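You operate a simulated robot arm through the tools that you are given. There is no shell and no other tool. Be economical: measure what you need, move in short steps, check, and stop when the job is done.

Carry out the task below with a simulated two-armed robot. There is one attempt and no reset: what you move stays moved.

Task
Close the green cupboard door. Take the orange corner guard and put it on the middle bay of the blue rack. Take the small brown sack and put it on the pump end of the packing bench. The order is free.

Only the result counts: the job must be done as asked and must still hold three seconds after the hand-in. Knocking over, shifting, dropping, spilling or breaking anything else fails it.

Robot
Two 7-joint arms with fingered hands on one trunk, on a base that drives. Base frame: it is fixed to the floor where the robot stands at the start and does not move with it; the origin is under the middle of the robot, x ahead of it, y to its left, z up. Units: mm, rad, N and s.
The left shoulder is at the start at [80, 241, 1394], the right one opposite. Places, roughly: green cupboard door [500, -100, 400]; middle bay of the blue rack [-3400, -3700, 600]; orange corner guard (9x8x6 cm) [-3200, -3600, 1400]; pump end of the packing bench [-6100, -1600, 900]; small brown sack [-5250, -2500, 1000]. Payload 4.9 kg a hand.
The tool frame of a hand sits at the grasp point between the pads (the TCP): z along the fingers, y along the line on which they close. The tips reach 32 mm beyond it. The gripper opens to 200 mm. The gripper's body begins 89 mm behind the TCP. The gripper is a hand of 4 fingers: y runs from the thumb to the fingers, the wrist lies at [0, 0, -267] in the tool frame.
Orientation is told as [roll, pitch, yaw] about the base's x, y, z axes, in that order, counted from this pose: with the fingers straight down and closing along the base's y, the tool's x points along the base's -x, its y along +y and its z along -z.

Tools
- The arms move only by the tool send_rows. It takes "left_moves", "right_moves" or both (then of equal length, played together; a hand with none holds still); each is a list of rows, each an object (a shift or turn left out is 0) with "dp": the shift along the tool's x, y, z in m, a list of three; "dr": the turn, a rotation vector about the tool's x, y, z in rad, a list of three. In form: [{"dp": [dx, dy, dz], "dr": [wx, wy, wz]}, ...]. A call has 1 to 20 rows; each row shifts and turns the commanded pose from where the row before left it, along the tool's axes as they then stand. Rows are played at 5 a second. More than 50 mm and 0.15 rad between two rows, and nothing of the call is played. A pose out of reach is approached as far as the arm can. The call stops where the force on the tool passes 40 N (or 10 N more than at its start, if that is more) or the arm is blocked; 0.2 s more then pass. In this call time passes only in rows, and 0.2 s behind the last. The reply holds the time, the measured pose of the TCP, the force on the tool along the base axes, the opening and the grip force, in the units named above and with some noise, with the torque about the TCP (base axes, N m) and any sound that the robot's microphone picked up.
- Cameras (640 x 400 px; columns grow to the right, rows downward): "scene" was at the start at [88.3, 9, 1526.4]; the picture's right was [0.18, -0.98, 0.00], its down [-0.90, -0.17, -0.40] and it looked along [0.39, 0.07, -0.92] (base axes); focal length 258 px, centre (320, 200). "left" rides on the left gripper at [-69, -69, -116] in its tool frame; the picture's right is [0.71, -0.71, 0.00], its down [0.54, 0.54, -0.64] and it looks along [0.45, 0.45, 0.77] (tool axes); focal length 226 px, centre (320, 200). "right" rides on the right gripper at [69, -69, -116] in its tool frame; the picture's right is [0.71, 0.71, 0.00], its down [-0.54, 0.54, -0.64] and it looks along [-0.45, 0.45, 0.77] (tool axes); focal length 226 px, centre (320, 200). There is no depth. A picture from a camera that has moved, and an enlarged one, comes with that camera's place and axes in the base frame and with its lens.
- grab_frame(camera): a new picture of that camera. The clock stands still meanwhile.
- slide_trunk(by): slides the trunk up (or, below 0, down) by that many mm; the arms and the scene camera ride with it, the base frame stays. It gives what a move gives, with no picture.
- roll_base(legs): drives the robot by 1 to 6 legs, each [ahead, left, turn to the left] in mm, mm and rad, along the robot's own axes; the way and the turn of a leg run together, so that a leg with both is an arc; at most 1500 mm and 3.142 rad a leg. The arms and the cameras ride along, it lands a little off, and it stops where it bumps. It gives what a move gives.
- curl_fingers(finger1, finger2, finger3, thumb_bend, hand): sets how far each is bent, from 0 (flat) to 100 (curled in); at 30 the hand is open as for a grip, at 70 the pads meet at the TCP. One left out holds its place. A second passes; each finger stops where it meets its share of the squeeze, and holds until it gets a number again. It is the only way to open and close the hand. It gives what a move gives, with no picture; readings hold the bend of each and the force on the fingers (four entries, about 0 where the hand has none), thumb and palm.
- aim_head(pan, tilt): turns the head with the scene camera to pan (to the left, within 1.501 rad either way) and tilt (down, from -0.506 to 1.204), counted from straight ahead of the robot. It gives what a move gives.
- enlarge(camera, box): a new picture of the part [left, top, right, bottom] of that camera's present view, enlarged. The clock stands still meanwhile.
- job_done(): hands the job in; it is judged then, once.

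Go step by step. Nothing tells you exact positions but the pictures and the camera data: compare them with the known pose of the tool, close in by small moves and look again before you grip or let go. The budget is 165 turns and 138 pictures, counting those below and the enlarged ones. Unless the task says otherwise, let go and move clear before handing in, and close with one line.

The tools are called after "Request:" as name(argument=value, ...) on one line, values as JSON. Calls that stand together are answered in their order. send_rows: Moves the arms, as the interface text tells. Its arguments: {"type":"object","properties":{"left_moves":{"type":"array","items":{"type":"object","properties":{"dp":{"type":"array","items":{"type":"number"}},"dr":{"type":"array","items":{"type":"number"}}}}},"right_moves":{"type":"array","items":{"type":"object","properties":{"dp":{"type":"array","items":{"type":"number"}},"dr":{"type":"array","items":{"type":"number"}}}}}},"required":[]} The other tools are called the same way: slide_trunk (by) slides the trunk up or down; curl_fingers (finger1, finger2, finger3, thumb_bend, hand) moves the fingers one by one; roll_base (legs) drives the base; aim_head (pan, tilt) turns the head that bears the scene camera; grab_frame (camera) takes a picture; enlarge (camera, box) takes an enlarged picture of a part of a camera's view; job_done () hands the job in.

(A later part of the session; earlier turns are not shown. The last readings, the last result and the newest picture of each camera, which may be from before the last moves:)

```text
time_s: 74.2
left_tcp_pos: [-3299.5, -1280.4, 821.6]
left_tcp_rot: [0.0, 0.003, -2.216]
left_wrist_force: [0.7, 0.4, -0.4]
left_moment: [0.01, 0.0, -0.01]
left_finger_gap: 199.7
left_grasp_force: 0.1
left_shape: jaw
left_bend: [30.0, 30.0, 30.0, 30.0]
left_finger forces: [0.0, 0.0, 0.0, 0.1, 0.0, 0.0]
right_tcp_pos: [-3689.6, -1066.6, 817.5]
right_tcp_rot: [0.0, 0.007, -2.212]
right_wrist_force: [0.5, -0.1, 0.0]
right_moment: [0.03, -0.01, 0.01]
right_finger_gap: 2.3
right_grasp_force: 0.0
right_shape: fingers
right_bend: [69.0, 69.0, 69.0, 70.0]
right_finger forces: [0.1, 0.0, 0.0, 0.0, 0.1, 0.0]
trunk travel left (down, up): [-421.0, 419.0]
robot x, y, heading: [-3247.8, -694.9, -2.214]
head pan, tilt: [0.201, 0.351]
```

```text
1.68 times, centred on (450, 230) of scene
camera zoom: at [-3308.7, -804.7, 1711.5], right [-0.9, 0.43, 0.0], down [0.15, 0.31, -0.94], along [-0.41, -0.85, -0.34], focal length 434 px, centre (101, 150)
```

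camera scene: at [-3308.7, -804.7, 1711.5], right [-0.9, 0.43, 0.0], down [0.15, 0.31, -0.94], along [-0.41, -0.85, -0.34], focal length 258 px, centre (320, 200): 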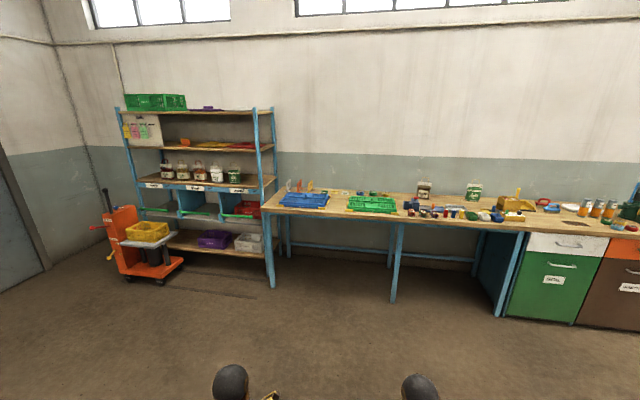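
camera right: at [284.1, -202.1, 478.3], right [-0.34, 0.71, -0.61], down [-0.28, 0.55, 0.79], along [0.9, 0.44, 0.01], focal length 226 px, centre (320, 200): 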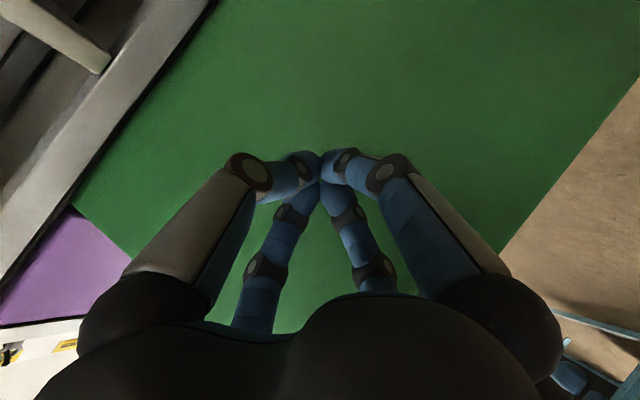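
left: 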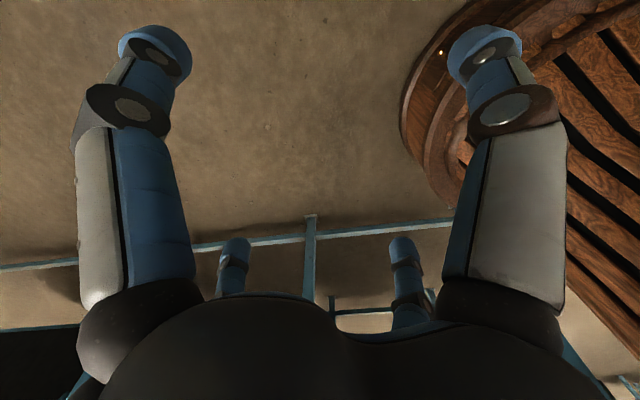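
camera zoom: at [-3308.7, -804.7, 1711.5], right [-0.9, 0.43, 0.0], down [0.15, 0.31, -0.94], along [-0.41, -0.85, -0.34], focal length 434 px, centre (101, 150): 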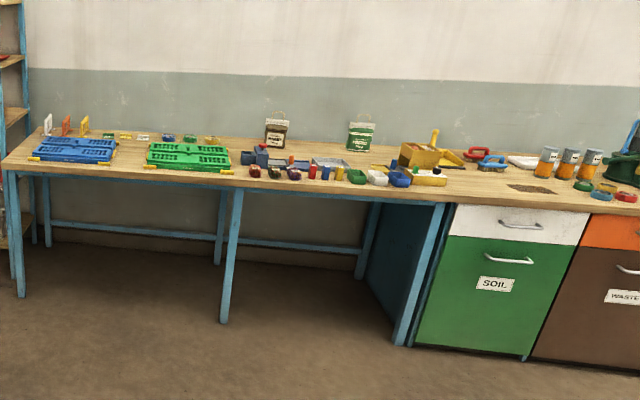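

The orange guard is on the second shelf from the top, at z ≈ 1340. The middle bay is below it, behind the green rail. I'll drive to a spot in front of the rack and look closer.

Request:
roll_base(legs=[[663, 787, 0], [640, 787, 0]])

Request:
aim_head(pan=0.15, tilt=0.45)

Request:
grab_frame(camera="scene")

```text
time_s: 84.3
left_tcp_pos: [-2816.9, -3261.0, 822.4]
left_tcp_rot: [0.001, 0.001, -2.205]
left_wrist_force: [-0.2, -0.2, -0.1]
left_moment: [0.0, -0.02, 0.02]
left_finger_gap: 200.0
left_grasp_force: 0.0
left_shape: jaw
left_bend: [30.0, 30.0, 30.0, 30.0]
left_finger forces: [0.0, 0.1, 0.0, 0.0, 0.0, 0.0]
right_tcp_pos: [-3207.9, -3052.9, 817.9]
right_tcp_rot: [0.0, 0.007, -2.204]
right_wrist_force: [0.2, -0.4, -0.1]
right_moment: [-0.06, 0.04, -0.01]
right_finger_gap: 2.2
right_grasp_force: 0.1
right_shape: fingers
right_bend: [69.0, 69.0, 69.0, 70.0]
right_finger forces: [0.0, 0.0, 0.0, 0.0, 0.0, 0.0]
trunk travel left (down, up): [-421.0, 419.0]
robot x, y, heading: [-2773.9, -2675.8, -2.208]
head pan, tilt: [0.201, 0.351]
```

```text
time_s: 85.0
left_tcp_pos: [-2816.8, -3262.3, 821.6]
left_tcp_rot: [0.0, 0.001, -2.207]
left_wrist_force: [-0.4, -0.2, 0.9]
left_moment: [-0.03, 0.0, 0.0]
left_finger_gap: 199.9
left_grasp_force: 0.0
left_shape: jaw
left_bend: [30.0, 30.0, 30.0, 30.0]
left_finger forces: [0.0, 0.0, 0.0, 0.1, 0.0, 0.1]
right_tcp_pos: [-3207.6, -3053.6, 817.9]
right_tcp_rot: [-0.001, 0.008, -2.202]
right_wrist_force: [0.4, -0.1, 0.1]
right_moment: [-0.02, -0.02, 0.0]
right_finger_gap: 2.2
right_grasp_force: 0.1
right_shape: fingers
right_bend: [69.0, 69.0, 69.0, 70.0]
right_finger forces: [0.0, 0.0, 0.0, 0.0, 0.0, 0.0]
trunk travel left (down, up): [-421.0, 419.0]
robot x, y, heading: [-2772.6, -2675.8, -2.203]
head pan, tilt: [0.15, 0.45]
```

```text
112 pictures are left
camera scene: at [-2833.0, -2785.5, 1702.4], right [-0.88, 0.47, 0.0], down [0.2, 0.38, -0.9], along [-0.42, -0.8, -0.44], focal length 258 px, centre (320, 200)
```

scene: 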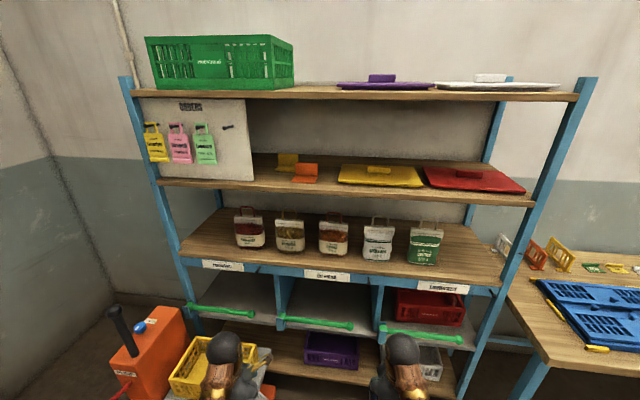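

Request:
enlarge(camera="scene", box=[230, 130, 390, 230])

Request:
enlarge(camera="scene", box=[180, 240, 500, 400])

```text
4.00 times, centred on (310, 180) of scene
camera zoom: at [-2833.0, -2785.5, 1702.4], right [-0.88, 0.47, 0.0], down [0.2, 0.38, -0.9], along [-0.42, -0.8, -0.44], focal length 1032 px, centre (360, 280)
```

zoom: 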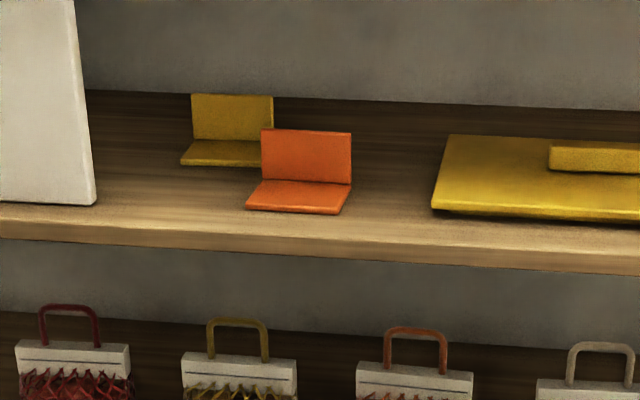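

```text
2.00 times, centred on (340, 320) of scene
camera zoom: at [-2833.0, -2785.5, 1702.4], right [-0.88, 0.47, 0.0], down [0.2, 0.38, -0.9], along [-0.42, -0.8, -0.44], focal length 516 px, centre (280, -40)
```

zoom: 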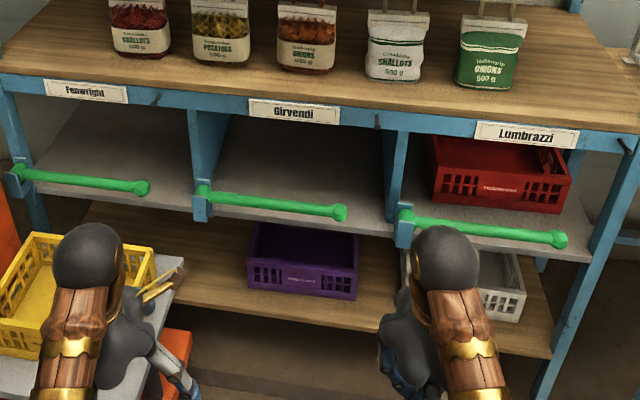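

There are two guards, and the orange one sits nearer the shelf front, at about (−3240, −3690). I'll raise the trunk, extend and tilt the left hand, and then approach.

Request:
slide_trunk(by=320)

Request:
send_rows(left_moves=[{"dp": [-0.04, 0, -0.04]}, {"dp": [-0.04, 0, -0.04]}, {"dp": [-0.04, 0, -0.04]}, {"dp": [-0.04, 0, -0.04]}, {"dp": [0, 0, -0.04]}, {"dp": [0, 0, -0.04]}, {"dr": [0, -0.145, 0]}, {"dr": [0, -0.145, 0]}, {"dr": [0, -0.145, 0]}, {"dr": [0, -0.145, 0]}, {"dr": [0, -0.145, 0]}, {"dr": [0, -0.145, 0]}])

Request:
roll_base(legs=[[130, 0, 0]])

Request:
grab_frame(camera="left")

Request:
grab_frame(camera="scene")

```text
time_s: 88.2
left_tcp_pos: [-2817.0, -3263.2, 1141.2]
left_tcp_rot: [0.0, 0.002, -2.207]
left_wrist_force: [0.2, -0.2, -0.8]
left_moment: [0.01, 0.02, 0.0]
left_finger_gap: 199.7
left_grasp_force: 0.1
left_shape: jaw
left_bend: [30.0, 30.0, 30.0, 30.0]
left_finger forces: [0.0, 0.0, 0.1, 0.0, 0.1, 0.1]
right_tcp_pos: [-3207.5, -3054.3, 1138.3]
right_tcp_rot: [0.0, 0.005, -2.203]
right_wrist_force: [0.4, -0.3, 0.0]
right_moment: [-0.03, -0.01, -0.03]
right_finger_gap: 2.3
right_grasp_force: 0.1
right_shape: fingers
right_bend: [69.0, 69.0, 69.0, 70.0]
right_finger forces: [0.0, 0.0, 0.0, 0.1, 0.0, 0.1]
trunk travel left (down, up): [-741.0, 99.0]
robot x, y, heading: [-2772.3, -2676.8, -2.209]
head pan, tilt: [0.15, 0.45]
```

```text
refused: row 1 steps farther than a row can; nothing moved
```

```text
time_s: 89.5
left_tcp_pos: [-2891.1, -3363.2, 1142.3]
left_tcp_rot: [0.0, -0.001, -2.205]
left_wrist_force: [-0.2, 0.3, 0.8]
left_moment: [-0.03, -0.01, 0.02]
left_finger_gap: 199.6
left_grasp_force: 0.1
left_shape: jaw
left_bend: [30.0, 30.0, 30.0, 30.0]
left_finger forces: [0.0, 0.0, 0.0, 0.0, 0.1, 0.1]
right_tcp_pos: [-3282.4, -3152.9, 1139.5]
right_tcp_rot: [0.001, 0.004, -2.2]
right_wrist_force: [-0.1, -0.2, -0.2]
right_moment: [-0.06, 0.05, 0.02]
right_finger_gap: 2.1
right_grasp_force: 0.0
right_shape: fingers
right_bend: [69.0, 69.0, 69.0, 70.0]
right_finger forces: [0.0, 0.1, 0.0, 0.0, 0.0, 0.0]
trunk travel left (down, up): [-741.0, 99.0]
robot x, y, heading: [-2846.4, -2781.4, -2.203]
head pan, tilt: [0.15, 0.45]
```

```text
109 pictures are left
camera left: at [-2987.2, -3377.1, 1259.0], right [-0.15, 0.99, 0.0], down [0.76, 0.12, 0.64], along [0.64, 0.1, -0.77], focal length 226 px, centre (320, 200)
```

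left: 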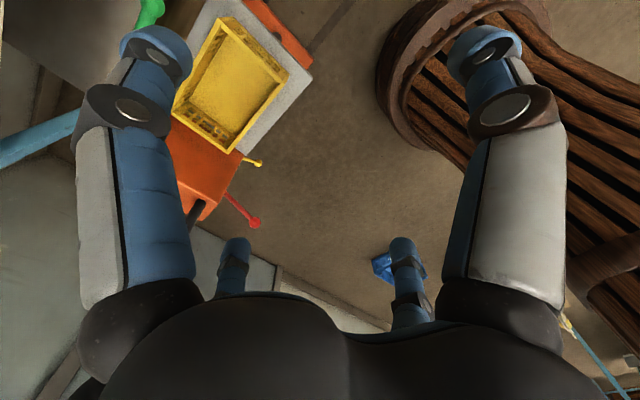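

```text
108 pictures are left
camera scene: at [-2905.5, -2883.3, 2022.8], right [-0.88, 0.47, 0.0], down [0.2, 0.38, -0.9], along [-0.42, -0.8, -0.43], focal length 258 px, centre (320, 200)
```

scene: 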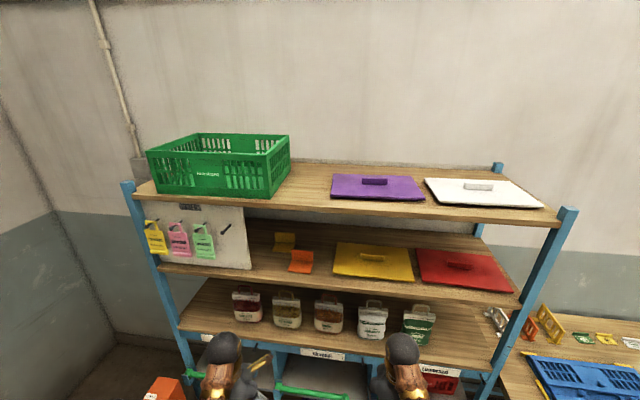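

I'll reposition in smaller rows, then tilt the left hand forward.

Request:
send_rows(left_moves=[{"dp": [-0.03, 0, -0.038]}, {"dp": [-0.03, 0, -0.038]}, {"dp": [-0.03, 0, -0.038]}, {"dp": [-0.03, 0, -0.038]}, {"dp": [-0.03, 0, -0.038]}, {"dp": [0, -0.04, -0.025]}, {"dp": [0, -0.04, -0.025]}, {"dr": [0, -0.145, 0]}, {"dr": [0, -0.145, 0]}, {"dr": [0, -0.145, 0]}, {"dr": [0, -0.145, 0]}, {"dr": [0, -0.145, 0]}, {"dr": [0, -0.145, 0]}])

Request:
grab_frame(camera="left")

Request:
grab_frame(camera="scene")

```text
time_s: 92.3
left_tcp_pos: [-3003.3, -3415.7, 1306.8]
left_tcp_rot: [0.101, -0.931, -2.282]
left_wrist_force: [0.4, 0.7, 0.0]
left_moment: [0.02, 0.01, 0.02]
left_finger_gap: 200.1
left_grasp_force: 0.1
left_shape: jaw
left_bend: [30.0, 30.0, 30.0, 30.0]
left_finger forces: [0.0, 0.1, 0.0, 0.0, 0.1, 0.0]
left hand out of reach, approached as far as the arm can: row 1, 2, 3
right_tcp_pos: [-3282.6, -3155.0, 1138.7]
right_tcp_rot: [0.002, 0.008, -2.2]
right_wrist_force: [-0.7, 0.2, -0.5]
right_moment: [-0.01, 0.0, 0.01]
right_finger_gap: 2.0
right_grasp_force: 0.0
right_shape: fingers
right_bend: [69.0, 69.0, 69.0, 70.0]
right_finger forces: [0.0, 0.0, 0.1, 0.0, 0.0, 0.1]
trunk travel left (down, up): [-741.0, 99.0]
robot x, y, heading: [-2849.3, -2787.3, -2.204]
head pan, tilt: [0.15, 0.45]
```

```text
107 pictures are left
camera left: at [-3034.3, -3329.0, 1426.7], right [-0.3, 0.74, -0.61], down [0.93, 0.36, -0.02], along [0.2, -0.57, -0.79], focal length 226 px, centre (320, 200)
```

left: 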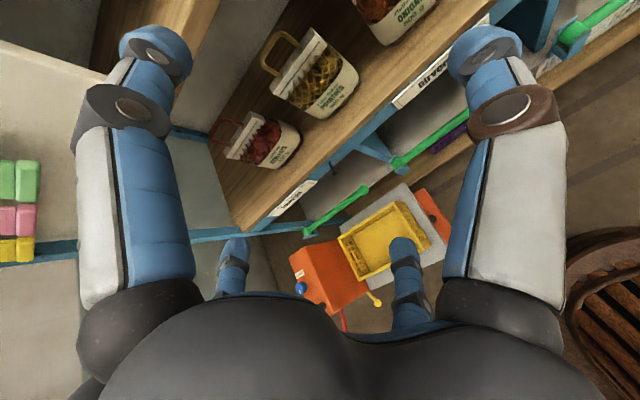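

```text
106 pictures are left
camera scene: at [-2910.6, -2885.7, 2022.5], right [-0.88, 0.47, 0.0], down [0.2, 0.38, -0.9], along [-0.42, -0.8, -0.43], focal length 258 px, centre (320, 200)
```

scene: 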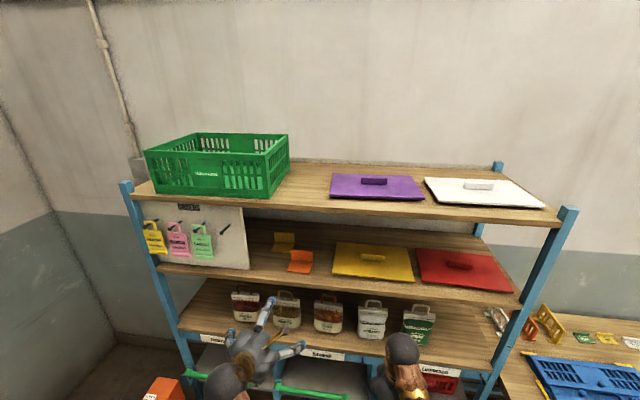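

The tilt worked with small errors. I'll correct the orientation and height, then drive forward 150 mm.

Request:
send_rows(left_moves=[{"dr": [0.047, 0.06, -0.045]}, {"dp": [-0.021, -0.015, -0.0178]}, {"dp": [-0.021, -0.018, -0.0178]}])

Request:
roll_base(legs=[[150, 0, 0]])

Request:
grab_frame(camera="left")

Request:
enlarge(camera="scene", box=[180, 180, 440, 380])

```text
time_s: 93.1
left_tcp_pos: [-3029.2, -3395.8, 1362.3]
left_tcp_rot: [-0.005, -0.869, -2.203]
left_wrist_force: [0.3, -0.5, 0.0]
left_moment: [-0.03, 0.02, 0.04]
left_finger_gap: 200.2
left_grasp_force: 0.2
left_shape: jaw
left_bend: [30.0, 30.0, 30.0, 30.0]
left_finger forces: [0.0, 0.0, 0.0, 0.0, 0.0, 0.0]
right_tcp_pos: [-3284.4, -3153.8, 1137.7]
right_tcp_rot: [0.0, 0.007, -2.2]
right_wrist_force: [-0.3, -0.9, 0.1]
right_moment: [-0.05, -0.01, -0.01]
right_finger_gap: 2.2
right_grasp_force: 0.0
right_shape: fingers
right_bend: [69.0, 69.0, 69.0, 70.0]
right_finger forces: [0.0, 0.0, 0.1, 0.1, 0.0, 0.0]
trunk travel left (down, up): [-741.0, 99.0]
robot x, y, heading: [-2850.5, -2779.0, -2.207]
head pan, tilt: [0.15, 0.45]
```

```text
time_s: 94.4
left_tcp_pos: [-3114.1, -3516.0, 1364.0]
left_tcp_rot: [-0.01, -0.871, -2.203]
left_wrist_force: [0.2, -0.5, 0.7]
left_moment: [0.0, 0.01, 0.0]
left_finger_gap: 199.7
left_grasp_force: 0.0
left_shape: jaw
left_bend: [30.0, 30.0, 30.0, 30.0]
left_finger forces: [0.0, 0.0, 0.1, 0.1, 0.0, 0.1]
right_tcp_pos: [-3370.6, -3273.1, 1139.7]
right_tcp_rot: [-0.002, 0.005, -2.203]
right_wrist_force: [-0.1, -0.2, 0.1]
right_moment: [-0.03, 0.01, 0.01]
right_finger_gap: 2.1
right_grasp_force: 0.1
right_shape: fingers
right_bend: [69.0, 69.0, 69.0, 70.0]
right_finger forces: [0.0, 0.0, 0.0, 0.0, 0.1, 0.0]
trunk travel left (down, up): [-741.0, 99.0]
robot x, y, heading: [-2935.9, -2901.4, -2.206]
head pan, tilt: [0.15, 0.45]
```

```text
105 pictures are left
camera left: at [-3142.7, -3438.7, 1491.1], right [-0.3, 0.79, -0.54], down [0.94, 0.35, 0.0], along [0.19, -0.5, -0.84], focal length 226 px, centre (320, 200)
```

left: 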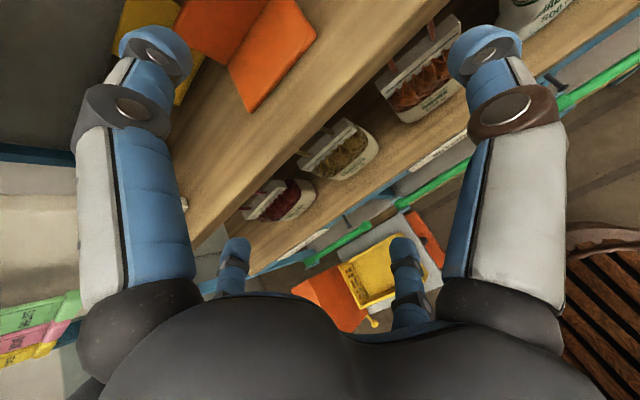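

```text
2.00 times, centred on (310, 280) of scene
camera zoom: at [-2994.9, -3002.9, 2022.8], right [-0.88, 0.47, 0.0], down [0.2, 0.38, -0.9], along [-0.42, -0.8, -0.43], focal length 516 px, centre (340, 40)
```

zoom: 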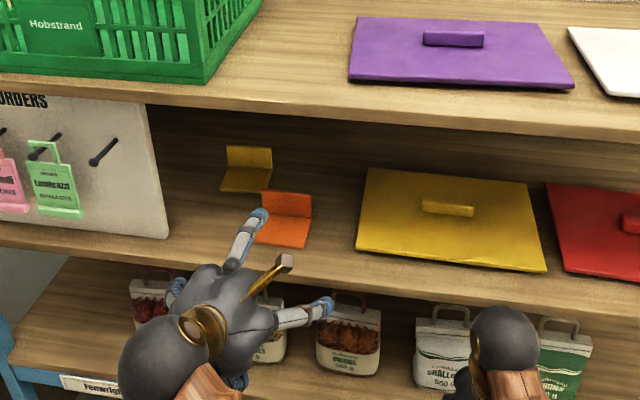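

The hand is a four-way claw with fingers at ±x and ±y around the palm. I need to know which finger is which, so I'll bend two differently and look.

Request:
curl_fingers(hand="left", finger1=55, finger2=0)

Request:
grab_frame(camera="left")

```text
time_s: 95.4
left_tcp_pos: [-3117.1, -3519.4, 1360.6]
left_tcp_rot: [-0.008, -0.868, -2.202]
left_wrist_force: [0.3, 0.0, 0.2]
left_moment: [-0.01, 0.02, 0.0]
left_finger_gap: 104.8
left_grasp_force: 0.1
left_shape: fingers
left_bend: [55.0, 1.0, 30.0, 30.0]
left_finger forces: [0.0, 0.1, 0.1, 0.0, 0.0, 0.0]
right_tcp_pos: [-3371.3, -3276.6, 1137.5]
right_tcp_rot: [0.0, 0.008, -2.201]
right_wrist_force: [0.0, -0.4, -0.9]
right_moment: [0.03, -0.03, 0.0]
right_finger_gap: 1.9
right_grasp_force: 0.2
right_shape: fingers
right_bend: [69.0, 69.0, 69.0, 70.0]
right_finger forces: [0.0, 0.1, 0.0, 0.1, 0.0, 0.0]
trunk travel left (down, up): [-741.0, 99.0]
robot x, y, heading: [-2938.1, -2901.4, -2.206]
head pan, tilt: [0.15, 0.45]
```

```text
103 pictures are left
camera left: at [-3145.3, -3443.5, 1488.8], right [-0.3, 0.79, -0.54], down [0.94, 0.35, 0.0], along [0.19, -0.5, -0.84], focal length 226 px, centre (320, 200)
```

left: 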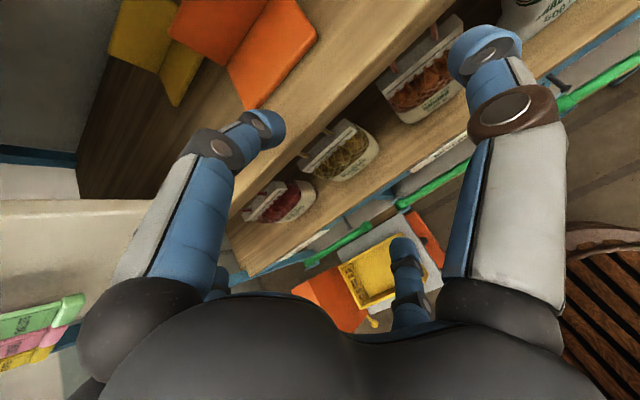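

Now I know the layout: thumb is −y, finger2 is +y, finger1 is −x (up front) and finger3 is +x (below). I'll grip across the guard's width with thumb and finger2, keeping finger3 folded flat so it stays out of the shelf.

Request:
curl_fingers(hand="left", finger1=30, finger2=40, finger3=0, thumb_bend=40)

Request:
send_rows(left_moves=[{"dp": [-0.0221, -0.008, 0.0126]}, {"dp": [-0.0161, 0, 0.0191]}, {"dp": [-0.0161, 0, 0.0191]}, {"dp": [-0.0161, 0, 0.0191]}])

Request:
grab_frame(camera="left")

Request:
enlarge(camera="scene", box=[220, 200, 380, 300])

```text
time_s: 96.4
left_tcp_pos: [-3115.1, -3518.0, 1361.7]
left_tcp_rot: [-0.011, -0.871, -2.202]
left_wrist_force: [-0.2, 0.5, 0.4]
left_moment: [0.02, -0.01, 0.01]
left_finger_gap: 123.9
left_grasp_force: 0.1
left_shape: fingers
left_bend: [30.0, 40.0, 1.0, 40.0]
left_finger forces: [0.0, 0.1, 0.0, 0.0, 0.0, 0.1]
right_tcp_pos: [-3372.3, -3277.1, 1138.2]
right_tcp_rot: [0.001, 0.007, -2.201]
right_wrist_force: [-0.5, -0.3, -0.4]
right_moment: [0.0, -0.01, -0.01]
right_finger_gap: 2.4
right_grasp_force: 0.0
right_shape: fingers
right_bend: [69.0, 69.0, 69.0, 70.0]
right_finger forces: [0.1, 0.0, 0.0, 0.0, 0.1, 0.0]
trunk travel left (down, up): [-741.0, 99.0]
robot x, y, heading: [-2934.6, -2901.0, -2.205]
head pan, tilt: [0.15, 0.45]
```

```text
time_s: 97.4
left_tcp_pos: [-3181.6, -3595.5, 1370.0]
left_tcp_rot: [-0.008, -0.869, -2.204]
left_wrist_force: [0.4, 0.3, -0.1]
left_moment: [-0.01, 0.0, 0.05]
left_finger_gap: 124.0
left_grasp_force: 0.2
left_shape: fingers
left_bend: [30.0, 40.0, 1.0, 40.0]
left_finger forces: [0.0, 0.5, 0.0, 0.0, 0.1, 0.0]
right_tcp_pos: [-3372.4, -3277.0, 1136.1]
right_tcp_rot: [0.0, 0.008, -2.201]
right_wrist_force: [0.4, -0.2, -0.1]
right_moment: [0.01, 0.02, 0.03]
right_finger_gap: 2.1
right_grasp_force: 0.0
right_shape: fingers
right_bend: [69.0, 69.0, 69.0, 70.0]
right_finger forces: [0.0, 0.0, 0.0, 0.0, 0.0, 0.0]
trunk travel left (down, up): [-741.0, 99.0]
robot x, y, heading: [-2935.8, -2903.6, -2.205]
head pan, tilt: [0.15, 0.45]
```

```text
102 pictures are left
camera left: at [-3210.1, -3518.3, 1497.7], right [-0.3, 0.79, -0.54], down [0.94, 0.35, 0.0], along [0.19, -0.5, -0.84], focal length 226 px, centre (320, 200)
```

left: 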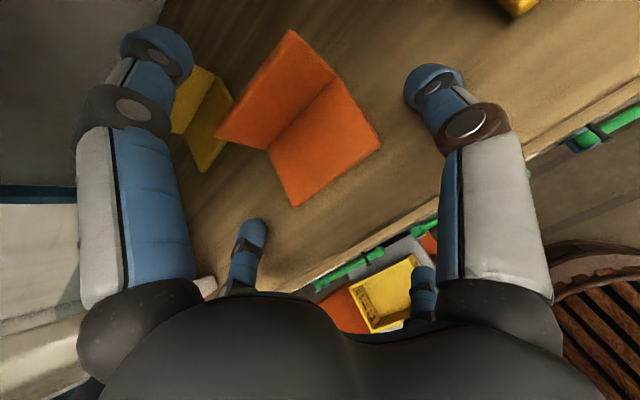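

```text
4.00 times, centred on (300, 250) of scene
camera zoom: at [-2998.4, -3009.1, 2022.3], right [-0.88, 0.47, 0.0], down [0.2, 0.39, -0.9], along [-0.42, -0.8, -0.44], focal length 1032 px, centre (400, 0)
```

zoom: 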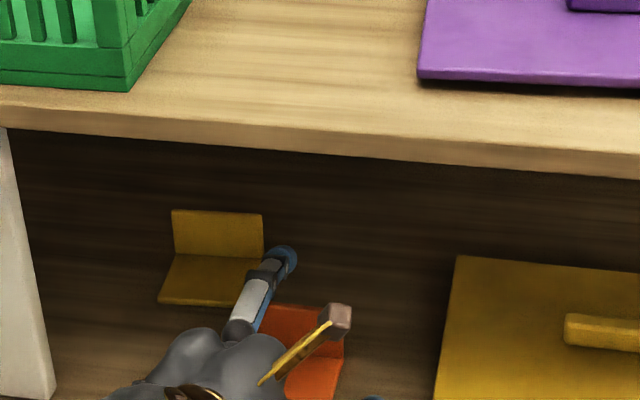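

The guard measures 90 mm wide and is aligned with the rack, and the hand is centred on it. I'll move forward 80 mm so the pads are beside the upright plate.

Request:
send_rows(left_moves=[{"dp": [-0.0129, 0, 0.0153]}, {"dp": [-0.0129, -0.002, 0.0153]}, {"dp": [-0.0129, 0, 0.0153]}, {"dp": [-0.0129, 0, 0.0153]}])

Request:
grab_frame(camera="left")

```text
time_s: 98.4
left_tcp_pos: [-3219.9, -3644.0, 1370.0]
left_tcp_rot: [-0.008, -0.861, -2.2]
left_wrist_force: [1.5, 2.5, -0.3]
left_moment: [0.12, -0.05, 0.02]
left_finger_gap: 124.0
left_grasp_force: 1.1
left_shape: fingers
left_bend: [30.0, 40.0, 0.0, 40.0]
left_finger forces: [0.1, 0.1, 2.3, 0.1, 0.1, 0.0]
right_tcp_pos: [-3369.2, -3273.9, 1139.3]
right_tcp_rot: [0.0, 0.005, -2.2]
right_wrist_force: [-0.2, 0.2, 1.1]
right_moment: [-0.03, 0.01, -0.01]
right_finger_gap: 2.3
right_grasp_force: 0.1
right_shape: fingers
right_bend: [69.0, 69.0, 69.0, 70.0]
right_finger forces: [0.0, 0.1, 0.1, 0.1, 0.1, 0.1]
trunk travel left (down, up): [-741.0, 99.0]
robot x, y, heading: [-2934.5, -2897.8, -2.206]
head pan, tilt: [0.15, 0.45]
stopped in row 4 (left hand): the force on the tool passed its limit at 54 N (the readings are from after the stop); the commanded pose is now the measured one
```

```text
100 pictures are left
camera left: at [-3249.2, -3568.7, 1498.6], right [-0.3, 0.79, -0.53], down [0.94, 0.35, 0.0], along [0.19, -0.5, -0.85], focal length 226 px, centre (320, 200)
```

left: 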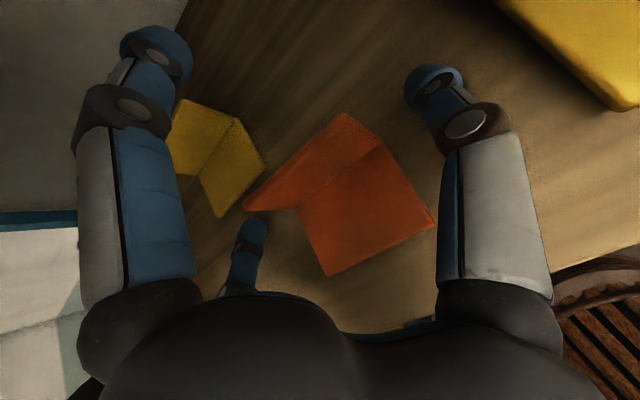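

Finger3 touched the shelf front while the pads are still about 20 mm short. I'll back off a little, tilt the hand steeper so finger3 clears, and then go in.

Request:
send_rows(left_moves=[{"dp": [0.006, 0, -0.008]}, {"dr": [0, 0.09, 0]}, {"dr": [0, 0.09, 0]}, {"dp": [-0.0105, 0, 0.0065]}, {"dp": [-0.0105, 0, 0.0085]}, {"dp": [-0.007, 0, 0.0055]}])

Request:
grab_frame(camera="left")

Request:
enlarge(camera="scene", box=[220, 200, 380, 300])

```text
time_s: 99.6
left_tcp_pos: [-3224.1, -3653.3, 1372.2]
left_tcp_rot: [-0.008, -0.675, -2.197]
left_wrist_force: [11.9, 21.4, 16.4]
left_moment: [0.88, 0.48, 0.12]
left_finger_gap: 126.4
left_grasp_force: 19.9
left_shape: fingers
left_bend: [30.0, 40.0, 0.0, 39.0]
left_finger forces: [0.1, 5.2, 19.9, 0.0, 13.9, 0.0]
right_tcp_pos: [-3368.6, -3273.1, 1138.9]
right_tcp_rot: [0.001, 0.004, -2.199]
right_wrist_force: [0.9, 0.2, -0.4]
right_moment: [0.0, 0.03, -0.03]
right_finger_gap: 2.3
right_grasp_force: 0.1
right_shape: fingers
right_bend: [69.0, 69.0, 69.0, 70.0]
right_finger forces: [0.0, 0.1, 0.0, 0.0, 0.1, 0.0]
trunk travel left (down, up): [-741.0, 99.0]
robot x, y, heading: [-2938.2, -2896.6, -2.206]
head pan, tilt: [0.15, 0.45]
stopped in row 6 (left hand): the force on the tool passed its limit at 47 N (the readings are from after the stop); the commanded pose is now the measured one
```

```text
99 pictures are left
camera left: at [-3268.4, -3597.7, 1506.5], right [-0.25, 0.86, -0.44], down [0.93, 0.34, 0.16], along [0.29, -0.37, -0.88], focal length 226 px, centre (320, 200)
```

left: 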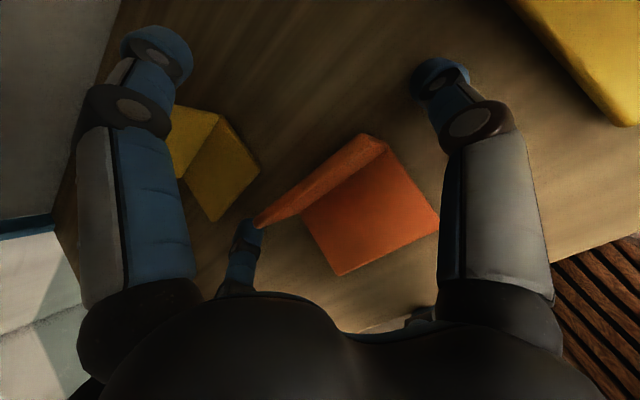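

```text
4.00 times, centred on (300, 250) of scene
camera zoom: at [-2993.3, -3000.3, 2022.7], right [-0.89, 0.47, 0.0], down [0.2, 0.38, -0.9], along [-0.42, -0.8, -0.43], focal length 1032 px, centre (400, 0)
```

zoom: 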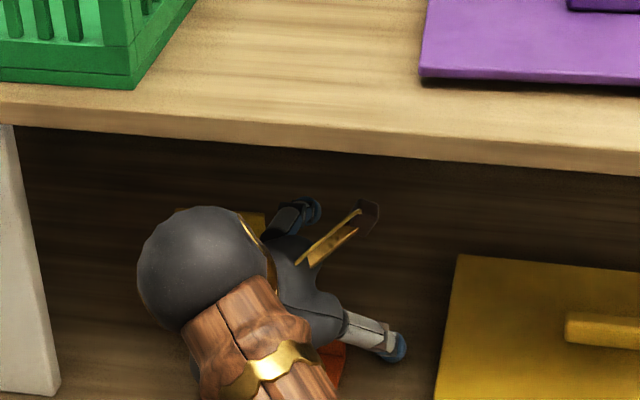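

Finger3 still meets the shelf edge. I'll back off, hook finger1 behind the upright plate, and drag the guard about 45 mm towards the shelf edge so there's room.

Request:
send_rows(left_moves=[{"dp": [0.003, 0, -0.008]}, {"dp": [0.0078, 0, -0.0063]}])

Request:
curl_fingers(hand="left", finger1=52)

Request:
grab_frame(camera="left")

```text
time_s: 100.2
left_tcp_pos: [-3216.8, -3643.4, 1372.8]
left_tcp_rot: [-0.006, -0.672, -2.2]
left_wrist_force: [-1.1, -1.0, 2.7]
left_moment: [-0.04, 0.15, 0.02]
left_finger_gap: 124.6
left_grasp_force: 1.7
left_shape: fingers
left_bend: [30.0, 40.0, 0.0, 40.0]
left_finger forces: [0.1, 1.3, 0.1, 0.0, 2.1, 0.1]
right_tcp_pos: [-3369.9, -3276.3, 1139.1]
right_tcp_rot: [0.0, 0.008, -2.2]
right_wrist_force: [0.8, 0.6, 0.1]
right_moment: [-0.03, -0.01, -0.01]
right_finger_gap: 2.1
right_grasp_force: 0.1
right_shape: fingers
right_bend: [69.0, 69.0, 69.0, 70.0]
right_finger forces: [0.1, 0.0, 0.0, 0.0, 0.1, 0.0]
trunk travel left (down, up): [-741.0, 99.0]
robot x, y, heading: [-2939.4, -2899.9, -2.206]
head pan, tilt: [0.15, 0.45]
```

```text
time_s: 101.2
left_tcp_pos: [-3216.8, -3644.2, 1373.3]
left_tcp_rot: [-0.007, -0.672, -2.199]
left_wrist_force: [-0.2, -1.1, 4.2]
left_moment: [-0.11, 0.05, 0.04]
left_finger_gap: 86.5
left_grasp_force: 2.6
left_shape: fingers
left_bend: [52.0, 40.0, 0.0, 40.0]
left_finger forces: [0.1, 2.7, 0.1, 0.0, 2.3, 0.0]
right_tcp_pos: [-3370.9, -3276.2, 1138.2]
right_tcp_rot: [0.001, 0.007, -2.2]
right_wrist_force: [0.7, -0.4, -0.3]
right_moment: [0.0, 0.03, -0.01]
right_finger_gap: 1.8
right_grasp_force: 0.1
right_shape: fingers
right_bend: [69.0, 69.0, 69.0, 70.0]
right_finger forces: [0.0, 0.0, 0.1, 0.1, 0.1, 0.0]
trunk travel left (down, up): [-741.0, 99.0]
robot x, y, heading: [-2936.5, -2899.6, -2.207]
head pan, tilt: [0.15, 0.45]
```

```text
97 pictures are left
camera left: at [-3261.2, -3588.8, 1507.4], right [-0.24, 0.87, -0.44], down [0.93, 0.34, 0.16], along [0.29, -0.36, -0.89], focal length 226 px, centre (320, 200)
```

left: 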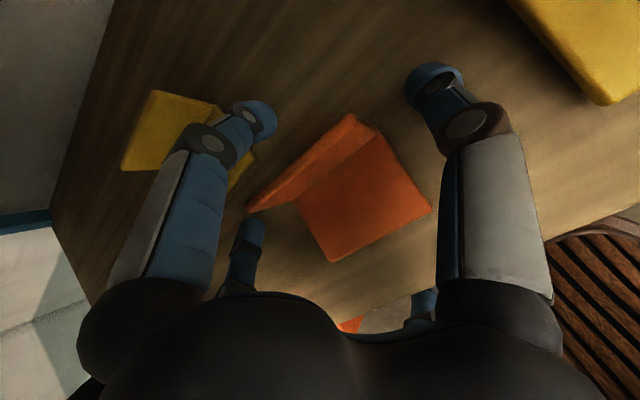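

Finger1's tip is behind the plate and below its top. I'll curl it slightly more and drag back.

Request:
send_rows(left_moves=[{"dp": [-0.0035, 0, -0.0045]}])

Request:
curl_fingers(hand="left", finger1=57)

Request:
send_rows(left_moves=[{"dp": [0.0117, 0, -0.0094]}, {"dp": [0.0117, 0, -0.0094]}, {"dp": [0.0117, 0, -0.0094]}, {"dp": [0.0117, 0, -0.0094]}])

Request:
grab_frame(camera="left")

```text
time_s: 101.6
left_tcp_pos: [-3217.1, -3645.0, 1379.3]
left_tcp_rot: [-0.01, -0.67, -2.198]
left_wrist_force: [-0.1, 0.9, -0.4]
left_moment: [0.01, 0.01, 0.01]
left_finger_gap: 86.6
left_grasp_force: 0.0
left_shape: fingers
left_bend: [52.0, 40.0, 0.0, 40.0]
left_finger forces: [0.0, 0.0, 0.1, 0.1, 0.0, 0.0]
right_tcp_pos: [-3371.4, -3277.8, 1137.0]
right_tcp_rot: [0.0, 0.008, -2.199]
right_wrist_force: [0.6, -0.6, 0.0]
right_moment: [0.01, -0.04, 0.02]
right_finger_gap: 2.3
right_grasp_force: 0.0
right_shape: fingers
right_bend: [69.0, 69.0, 69.0, 70.0]
right_finger forces: [0.0, 0.1, 0.0, 0.1, 0.0, 0.0]
trunk travel left (down, up): [-741.0, 99.0]
robot x, y, heading: [-2937.4, -2901.0, -2.208]
head pan, tilt: [0.15, 0.45]
```

```text
time_s: 102.6
left_tcp_pos: [-3217.6, -3644.4, 1380.2]
left_tcp_rot: [-0.01, -0.671, -2.199]
left_wrist_force: [0.5, 0.1, -0.7]
left_moment: [-0.03, 0.02, -0.03]
left_finger_gap: 81.4
left_grasp_force: 0.0
left_shape: fingers
left_bend: [56.0, 40.0, 0.0, 40.0]
left_finger forces: [0.0, 0.0, 0.0, 0.1, 0.1, 0.0]
right_tcp_pos: [-3370.2, -3275.1, 1138.3]
right_tcp_rot: [-0.001, 0.008, -2.199]
right_wrist_force: [0.1, 1.2, -0.5]
right_moment: [0.03, 0.0, 0.03]
right_finger_gap: 2.2
right_grasp_force: 0.1
right_shape: fingers
right_bend: [69.0, 69.0, 69.0, 70.0]
right_finger forces: [0.0, 0.1, 0.0, 0.0, 0.0, 0.0]
trunk travel left (down, up): [-741.0, 99.0]
robot x, y, heading: [-2932.0, -2901.8, -2.209]
head pan, tilt: [0.15, 0.45]
```

```text
time_s: 103.6
left_tcp_pos: [-3181.4, -3596.5, 1380.2]
left_tcp_rot: [-0.007, -0.672, -2.198]
left_wrist_force: [0.4, 0.3, 1.0]
left_moment: [0.03, 0.0, -0.03]
left_finger_gap: 81.3
left_grasp_force: 0.0
left_shape: fingers
left_bend: [56.0, 40.0, 0.0, 40.0]
left_finger forces: [0.1, 0.0, 0.1, 0.0, 0.0, 0.0]
right_tcp_pos: [-3370.5, -3275.7, 1137.3]
right_tcp_rot: [0.001, 0.006, -2.199]
right_wrist_force: [-0.5, 0.4, 0.3]
right_moment: [-0.02, 0.0, 0.04]
right_finger_gap: 2.0
right_grasp_force: 0.1
right_shape: fingers
right_bend: [69.0, 69.0, 69.0, 70.0]
right_finger forces: [0.1, 0.1, 0.1, 0.0, 0.1, 0.0]
trunk travel left (down, up): [-741.0, 99.0]
robot x, y, heading: [-2938.4, -2898.7, -2.209]
head pan, tilt: [0.15, 0.45]
```

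```text
96 pictures are left
camera left: at [-3225.6, -3541.0, 1514.1], right [-0.25, 0.87, -0.44], down [0.93, 0.34, 0.16], along [0.29, -0.36, -0.89], focal length 226 px, centre (320, 200)
```

left: 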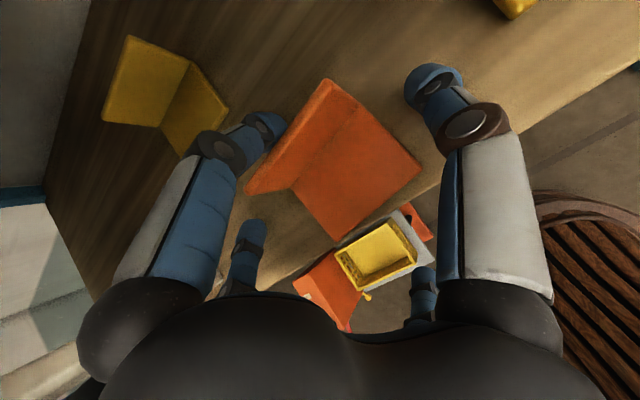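

The guard is now at the shelf's front edge. I'll move forward 34 mm to bring the pads beside the upright plate, then close the thumb and finger2.

Request:
send_rows(left_moves=[{"dp": [-0.0123, -0.003, 0.0118]}, {"dp": [-0.0123, -0.003, 0.0118]}])

Request:
curl_fingers(hand="left", finger2=52, thumb_bend=52)

Request:
grab_frame(camera="left")

```text
time_s: 104.2
left_tcp_pos: [-3207.6, -3620.5, 1376.4]
left_tcp_rot: [-0.009, -0.673, -2.199]
left_wrist_force: [-0.7, 0.0, 1.1]
left_moment: [0.01, 0.01, 0.0]
left_finger_gap: 81.3
left_grasp_force: 0.1
left_shape: fingers
left_bend: [56.0, 40.0, 0.0, 40.0]
left_finger forces: [0.0, 0.0, 0.0, 0.0, 0.0, 0.1]
right_tcp_pos: [-3371.5, -3276.5, 1136.2]
right_tcp_rot: [0.0, 0.008, -2.198]
right_wrist_force: [-0.2, -0.3, 0.1]
right_moment: [0.04, -0.04, 0.0]
right_finger_gap: 1.9
right_grasp_force: 0.1
right_shape: fingers
right_bend: [69.0, 69.0, 69.0, 70.0]
right_finger forces: [0.0, 0.0, 0.0, 0.0, 0.1, 0.0]
trunk travel left (down, up): [-741.0, 99.0]
robot x, y, heading: [-2937.5, -2902.2, -2.206]
head pan, tilt: [0.15, 0.45]
```

```text
time_s: 105.2
left_tcp_pos: [-3206.4, -3619.6, 1376.6]
left_tcp_rot: [-0.01, -0.674, -2.199]
left_wrist_force: [-0.4, -1.5, 5.6]
left_moment: [-0.07, 0.18, 0.1]
left_finger_gap: 55.2
left_grasp_force: 2.4
left_shape: fingers
left_bend: [56.0, 52.0, 0.0, 52.0]
left_finger forces: [0.0, 1.9, 0.0, 0.0, 3.5, 0.1]
right_tcp_pos: [-3370.2, -3275.9, 1138.1]
right_tcp_rot: [0.0, 0.007, -2.197]
right_wrist_force: [0.1, 0.0, 0.5]
right_moment: [0.02, -0.02, 0.0]
right_finger_gap: 2.2
right_grasp_force: 0.0
right_shape: fingers
right_bend: [69.0, 69.0, 69.0, 70.0]
right_finger forces: [0.1, 0.0, 0.1, 0.0, 0.0, 0.1]
trunk travel left (down, up): [-741.0, 99.0]
robot x, y, heading: [-2935.1, -2902.2, -2.205]
head pan, tilt: [0.15, 0.45]
```

```text
95 pictures are left
camera left: at [-3250.9, -3564.4, 1510.6], right [-0.25, 0.87, -0.44], down [0.93, 0.34, 0.16], along [0.29, -0.36, -0.89], focal length 226 px, centre (320, 200)
```

left: 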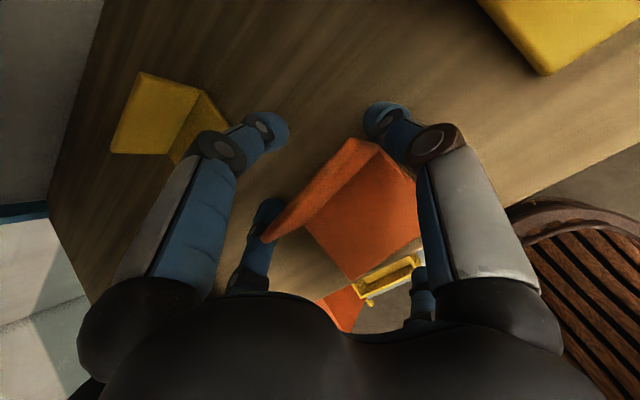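

The fingertips are brushing the shelf, so I'll lift 5 mm and close.

Request:
send_rows(left_moves=[{"dp": [-0.0031, 0, -0.0039]}])

Request:
curl_fingers(hand="left", finger2=66, thumb_bend=66)

Request:
grab_frame(camera="left")

```text
time_s: 105.6
left_tcp_pos: [-3206.3, -3620.3, 1380.1]
left_tcp_rot: [-0.008, -0.671, -2.2]
left_wrist_force: [-0.6, -0.1, 0.2]
left_moment: [-0.01, 0.01, 0.0]
left_finger_gap: 55.3
left_grasp_force: 0.1
left_shape: fingers
left_bend: [56.0, 52.0, 0.0, 52.0]
left_finger forces: [0.1, 0.0, 0.0, 0.1, 0.1, 0.0]
right_tcp_pos: [-3370.9, -3277.1, 1138.2]
right_tcp_rot: [0.0, 0.007, -2.199]
right_wrist_force: [-0.6, 0.2, -1.0]
right_moment: [0.02, 0.02, -0.05]
right_finger_gap: 2.0
right_grasp_force: 0.1
right_shape: fingers
right_bend: [69.0, 69.0, 69.0, 70.0]
right_finger forces: [0.0, 0.1, 0.1, 0.1, 0.1, 0.0]
trunk travel left (down, up): [-741.0, 99.0]
robot x, y, heading: [-2932.6, -2898.2, -2.204]
head pan, tilt: [0.15, 0.45]
```

```text
time_s: 106.6
left_tcp_pos: [-3206.0, -3619.8, 1381.7]
left_tcp_rot: [-0.008, -0.671, -2.198]
left_wrist_force: [-0.1, 0.6, 0.8]
left_moment: [0.01, 0.01, 0.01]
left_finger_gap: 33.7
left_grasp_force: 0.0
left_shape: fingers
left_bend: [56.0, 66.0, 0.0, 66.0]
left_finger forces: [0.0, 0.0, 0.0, 0.0, 0.0, 0.1]
right_tcp_pos: [-3371.0, -3277.1, 1138.1]
right_tcp_rot: [-0.001, 0.008, -2.199]
right_wrist_force: [-0.2, -0.6, 0.5]
right_moment: [0.02, -0.01, -0.02]
right_finger_gap: 1.9
right_grasp_force: 0.1
right_shape: fingers
right_bend: [69.0, 69.0, 69.0, 70.0]
right_finger forces: [0.0, 0.1, 0.0, 0.0, 0.1, 0.0]
trunk travel left (down, up): [-741.0, 99.0]
robot x, y, heading: [-2936.7, -2896.4, -2.209]
head pan, tilt: [0.15, 0.45]
```

```text
94 pictures are left
camera left: at [-3250.9, -3564.8, 1515.1], right [-0.24, 0.87, -0.44], down [0.93, 0.34, 0.16], along [0.29, -0.36, -0.89], focal length 226 px, centre (320, 200)
```

left: 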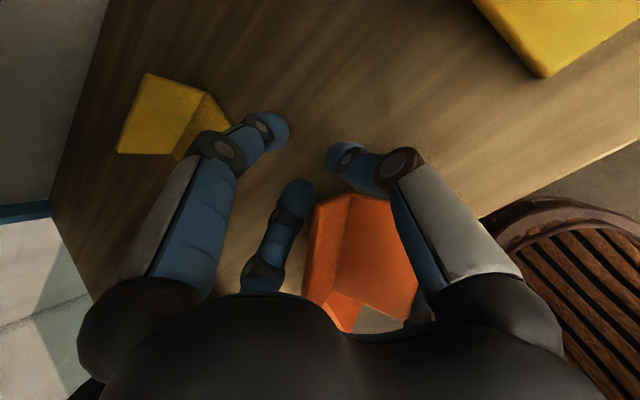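

The guard slid forward between the fingers. I'll check where it is before doing anything else.

Request:
enlarge(camera="scene", box=[230, 220, 390, 320])

Request:
enlarge(camera="left", box=[220, 140, 460, 340])

```text
4.00 times, centred on (310, 270) of scene
camera zoom: at [-2997.2, -3007.4, 2022.4], right [-0.89, 0.47, 0.0], down [0.2, 0.39, -0.9], along [-0.42, -0.8, -0.44], focal length 1032 px, centre (360, -80)
```

zoom: 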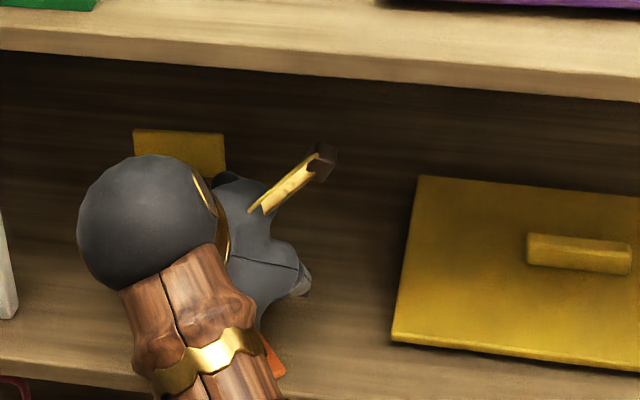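

```text
2.00 times, centred on (340, 240) of left
camera zoom: at [-3250.9, -3564.8, 1515.1], right [-0.24, 0.87, -0.44], down [0.93, 0.34, 0.16], along [0.29, -0.36, -0.89], focal length 452 px, centre (280, 120)
```

zoom: 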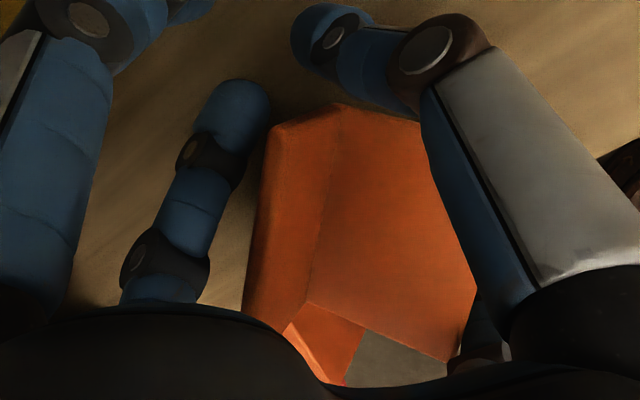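

The guard has turned and now overhangs the shelf edge. I'll open the fingers away from it, raise the hand straight up and look again.

Request:
curl_fingers(hand="left", finger1=30, finger2=36, thumb_bend=36)

Request:
grab_frame(camera="left")

```text
time_s: 107.6
left_tcp_pos: [-3206.8, -3620.6, 1381.8]
left_tcp_rot: [-0.009, -0.673, -2.2]
left_wrist_force: [0.3, -0.6, -0.1]
left_moment: [-0.01, 0.01, -0.01]
left_finger_gap: 129.8
left_grasp_force: 0.0
left_shape: fingers
left_bend: [30.0, 36.0, 0.0, 36.0]
left_finger forces: [0.0, 0.0, 0.2, 0.0, 0.0, 0.0]
right_tcp_pos: [-3370.4, -3276.1, 1137.2]
right_tcp_rot: [0.001, 0.01, -2.2]
right_wrist_force: [-1.0, 0.2, -0.3]
right_moment: [0.0, -0.02, -0.03]
right_finger_gap: 2.2
right_grasp_force: 0.1
right_shape: fingers
right_bend: [69.0, 69.0, 69.0, 70.0]
right_finger forces: [0.1, 0.1, 0.0, 0.0, 0.1, 0.0]
trunk travel left (down, up): [-741.0, 99.0]
robot x, y, heading: [-2933.2, -2900.1, -2.205]
head pan, tilt: [0.15, 0.45]
```

```text
91 pictures are left
camera left: at [-3250.9, -3564.9, 1515.0], right [-0.24, 0.87, -0.44], down [0.93, 0.34, 0.16], along [0.29, -0.36, -0.89], focal length 226 px, centre (320, 200)
```

left: 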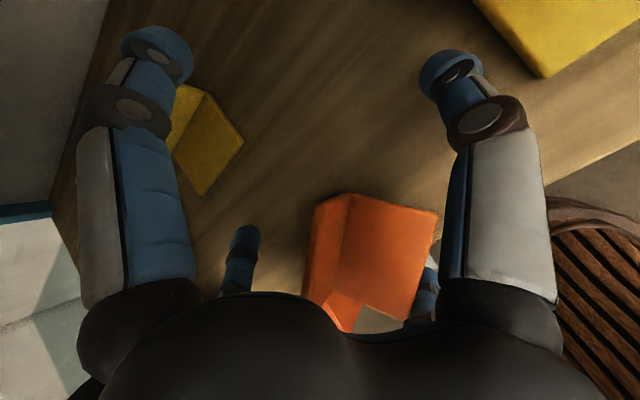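

The guard is stable: its corner overhangs by 40 mm but its centre is inside the edge. A better grip is to pinch its upright plate, so I'll raise the hand and yaw it about 40° so it closes across that plate.

Request:
send_rows(left_moves=[{"dp": [-0.0156, 0, -0.0195]}, {"dp": [-0.0156, 0, -0.0195]}, {"dp": [-0.0156, 0, -0.0195]}, {"dr": [0.0875, 0, 0.109]}, {"dr": [0.0875, 0, 0.109]}, {"dr": [0.0875, 0, 0.109]}, {"dr": [0.0875, 0, 0.109]}, {"dr": [0.0875, 0, 0.109]}, {"dp": [0.0175, -0.003, -0.014]}, {"dp": [0.0175, -0.003, -0.014]}])

Request:
grab_frame(camera="left")

Request:
enlarge(camera="scene", box=[200, 180, 400, 320])

```text
time_s: 109.8
left_tcp_pos: [-3161.1, -3603.6, 1456.3]
left_tcp_rot: [-0.01, -0.677, -2.898]
left_wrist_force: [0.4, 0.1, -0.2]
left_moment: [0.02, -0.01, 0.01]
left_finger_gap: 130.3
left_grasp_force: 0.1
left_shape: fingers
left_bend: [30.0, 36.0, 0.0, 36.0]
left_finger forces: [0.0, 0.1, 0.0, 0.1, 0.1, 0.0]
right_tcp_pos: [-3369.2, -3276.9, 1137.2]
right_tcp_rot: [-0.003, 0.008, -2.199]
right_wrist_force: [-0.9, -0.9, -0.3]
right_moment: [0.02, 0.01, 0.02]
right_finger_gap: 2.0
right_grasp_force: 0.1
right_shape: fingers
right_bend: [69.0, 69.0, 69.0, 70.0]
right_finger forces: [0.0, 0.1, 0.0, 0.0, 0.0, 0.1]
trunk travel left (down, up): [-741.0, 99.0]
robot x, y, heading: [-2935.9, -2901.2, -2.204]
head pan, tilt: [0.15, 0.45]
```

```text
90 pictures are left
camera left: at [-3159.3, -3532.5, 1590.1], right [0.37, 0.82, -0.44], down [0.93, -0.33, 0.16], along [-0.02, -0.46, -0.89], focal length 226 px, centre (320, 200)
```

left: 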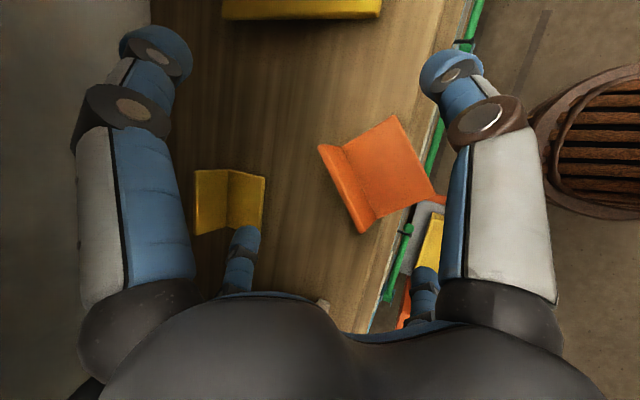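

```text
2.86 times, centred on (300, 250) of scene
camera zoom: at [-2994.3, -3007.3, 2022.5], right [-0.89, 0.47, 0.0], down [0.2, 0.39, -0.9], along [-0.42, -0.8, -0.43], focal length 737 px, centre (377, 57)
```

zoom: 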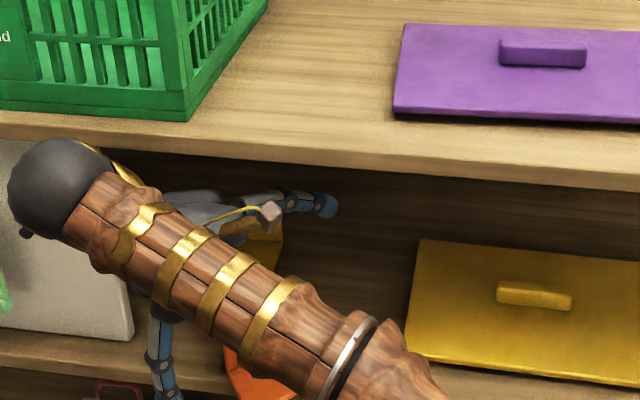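

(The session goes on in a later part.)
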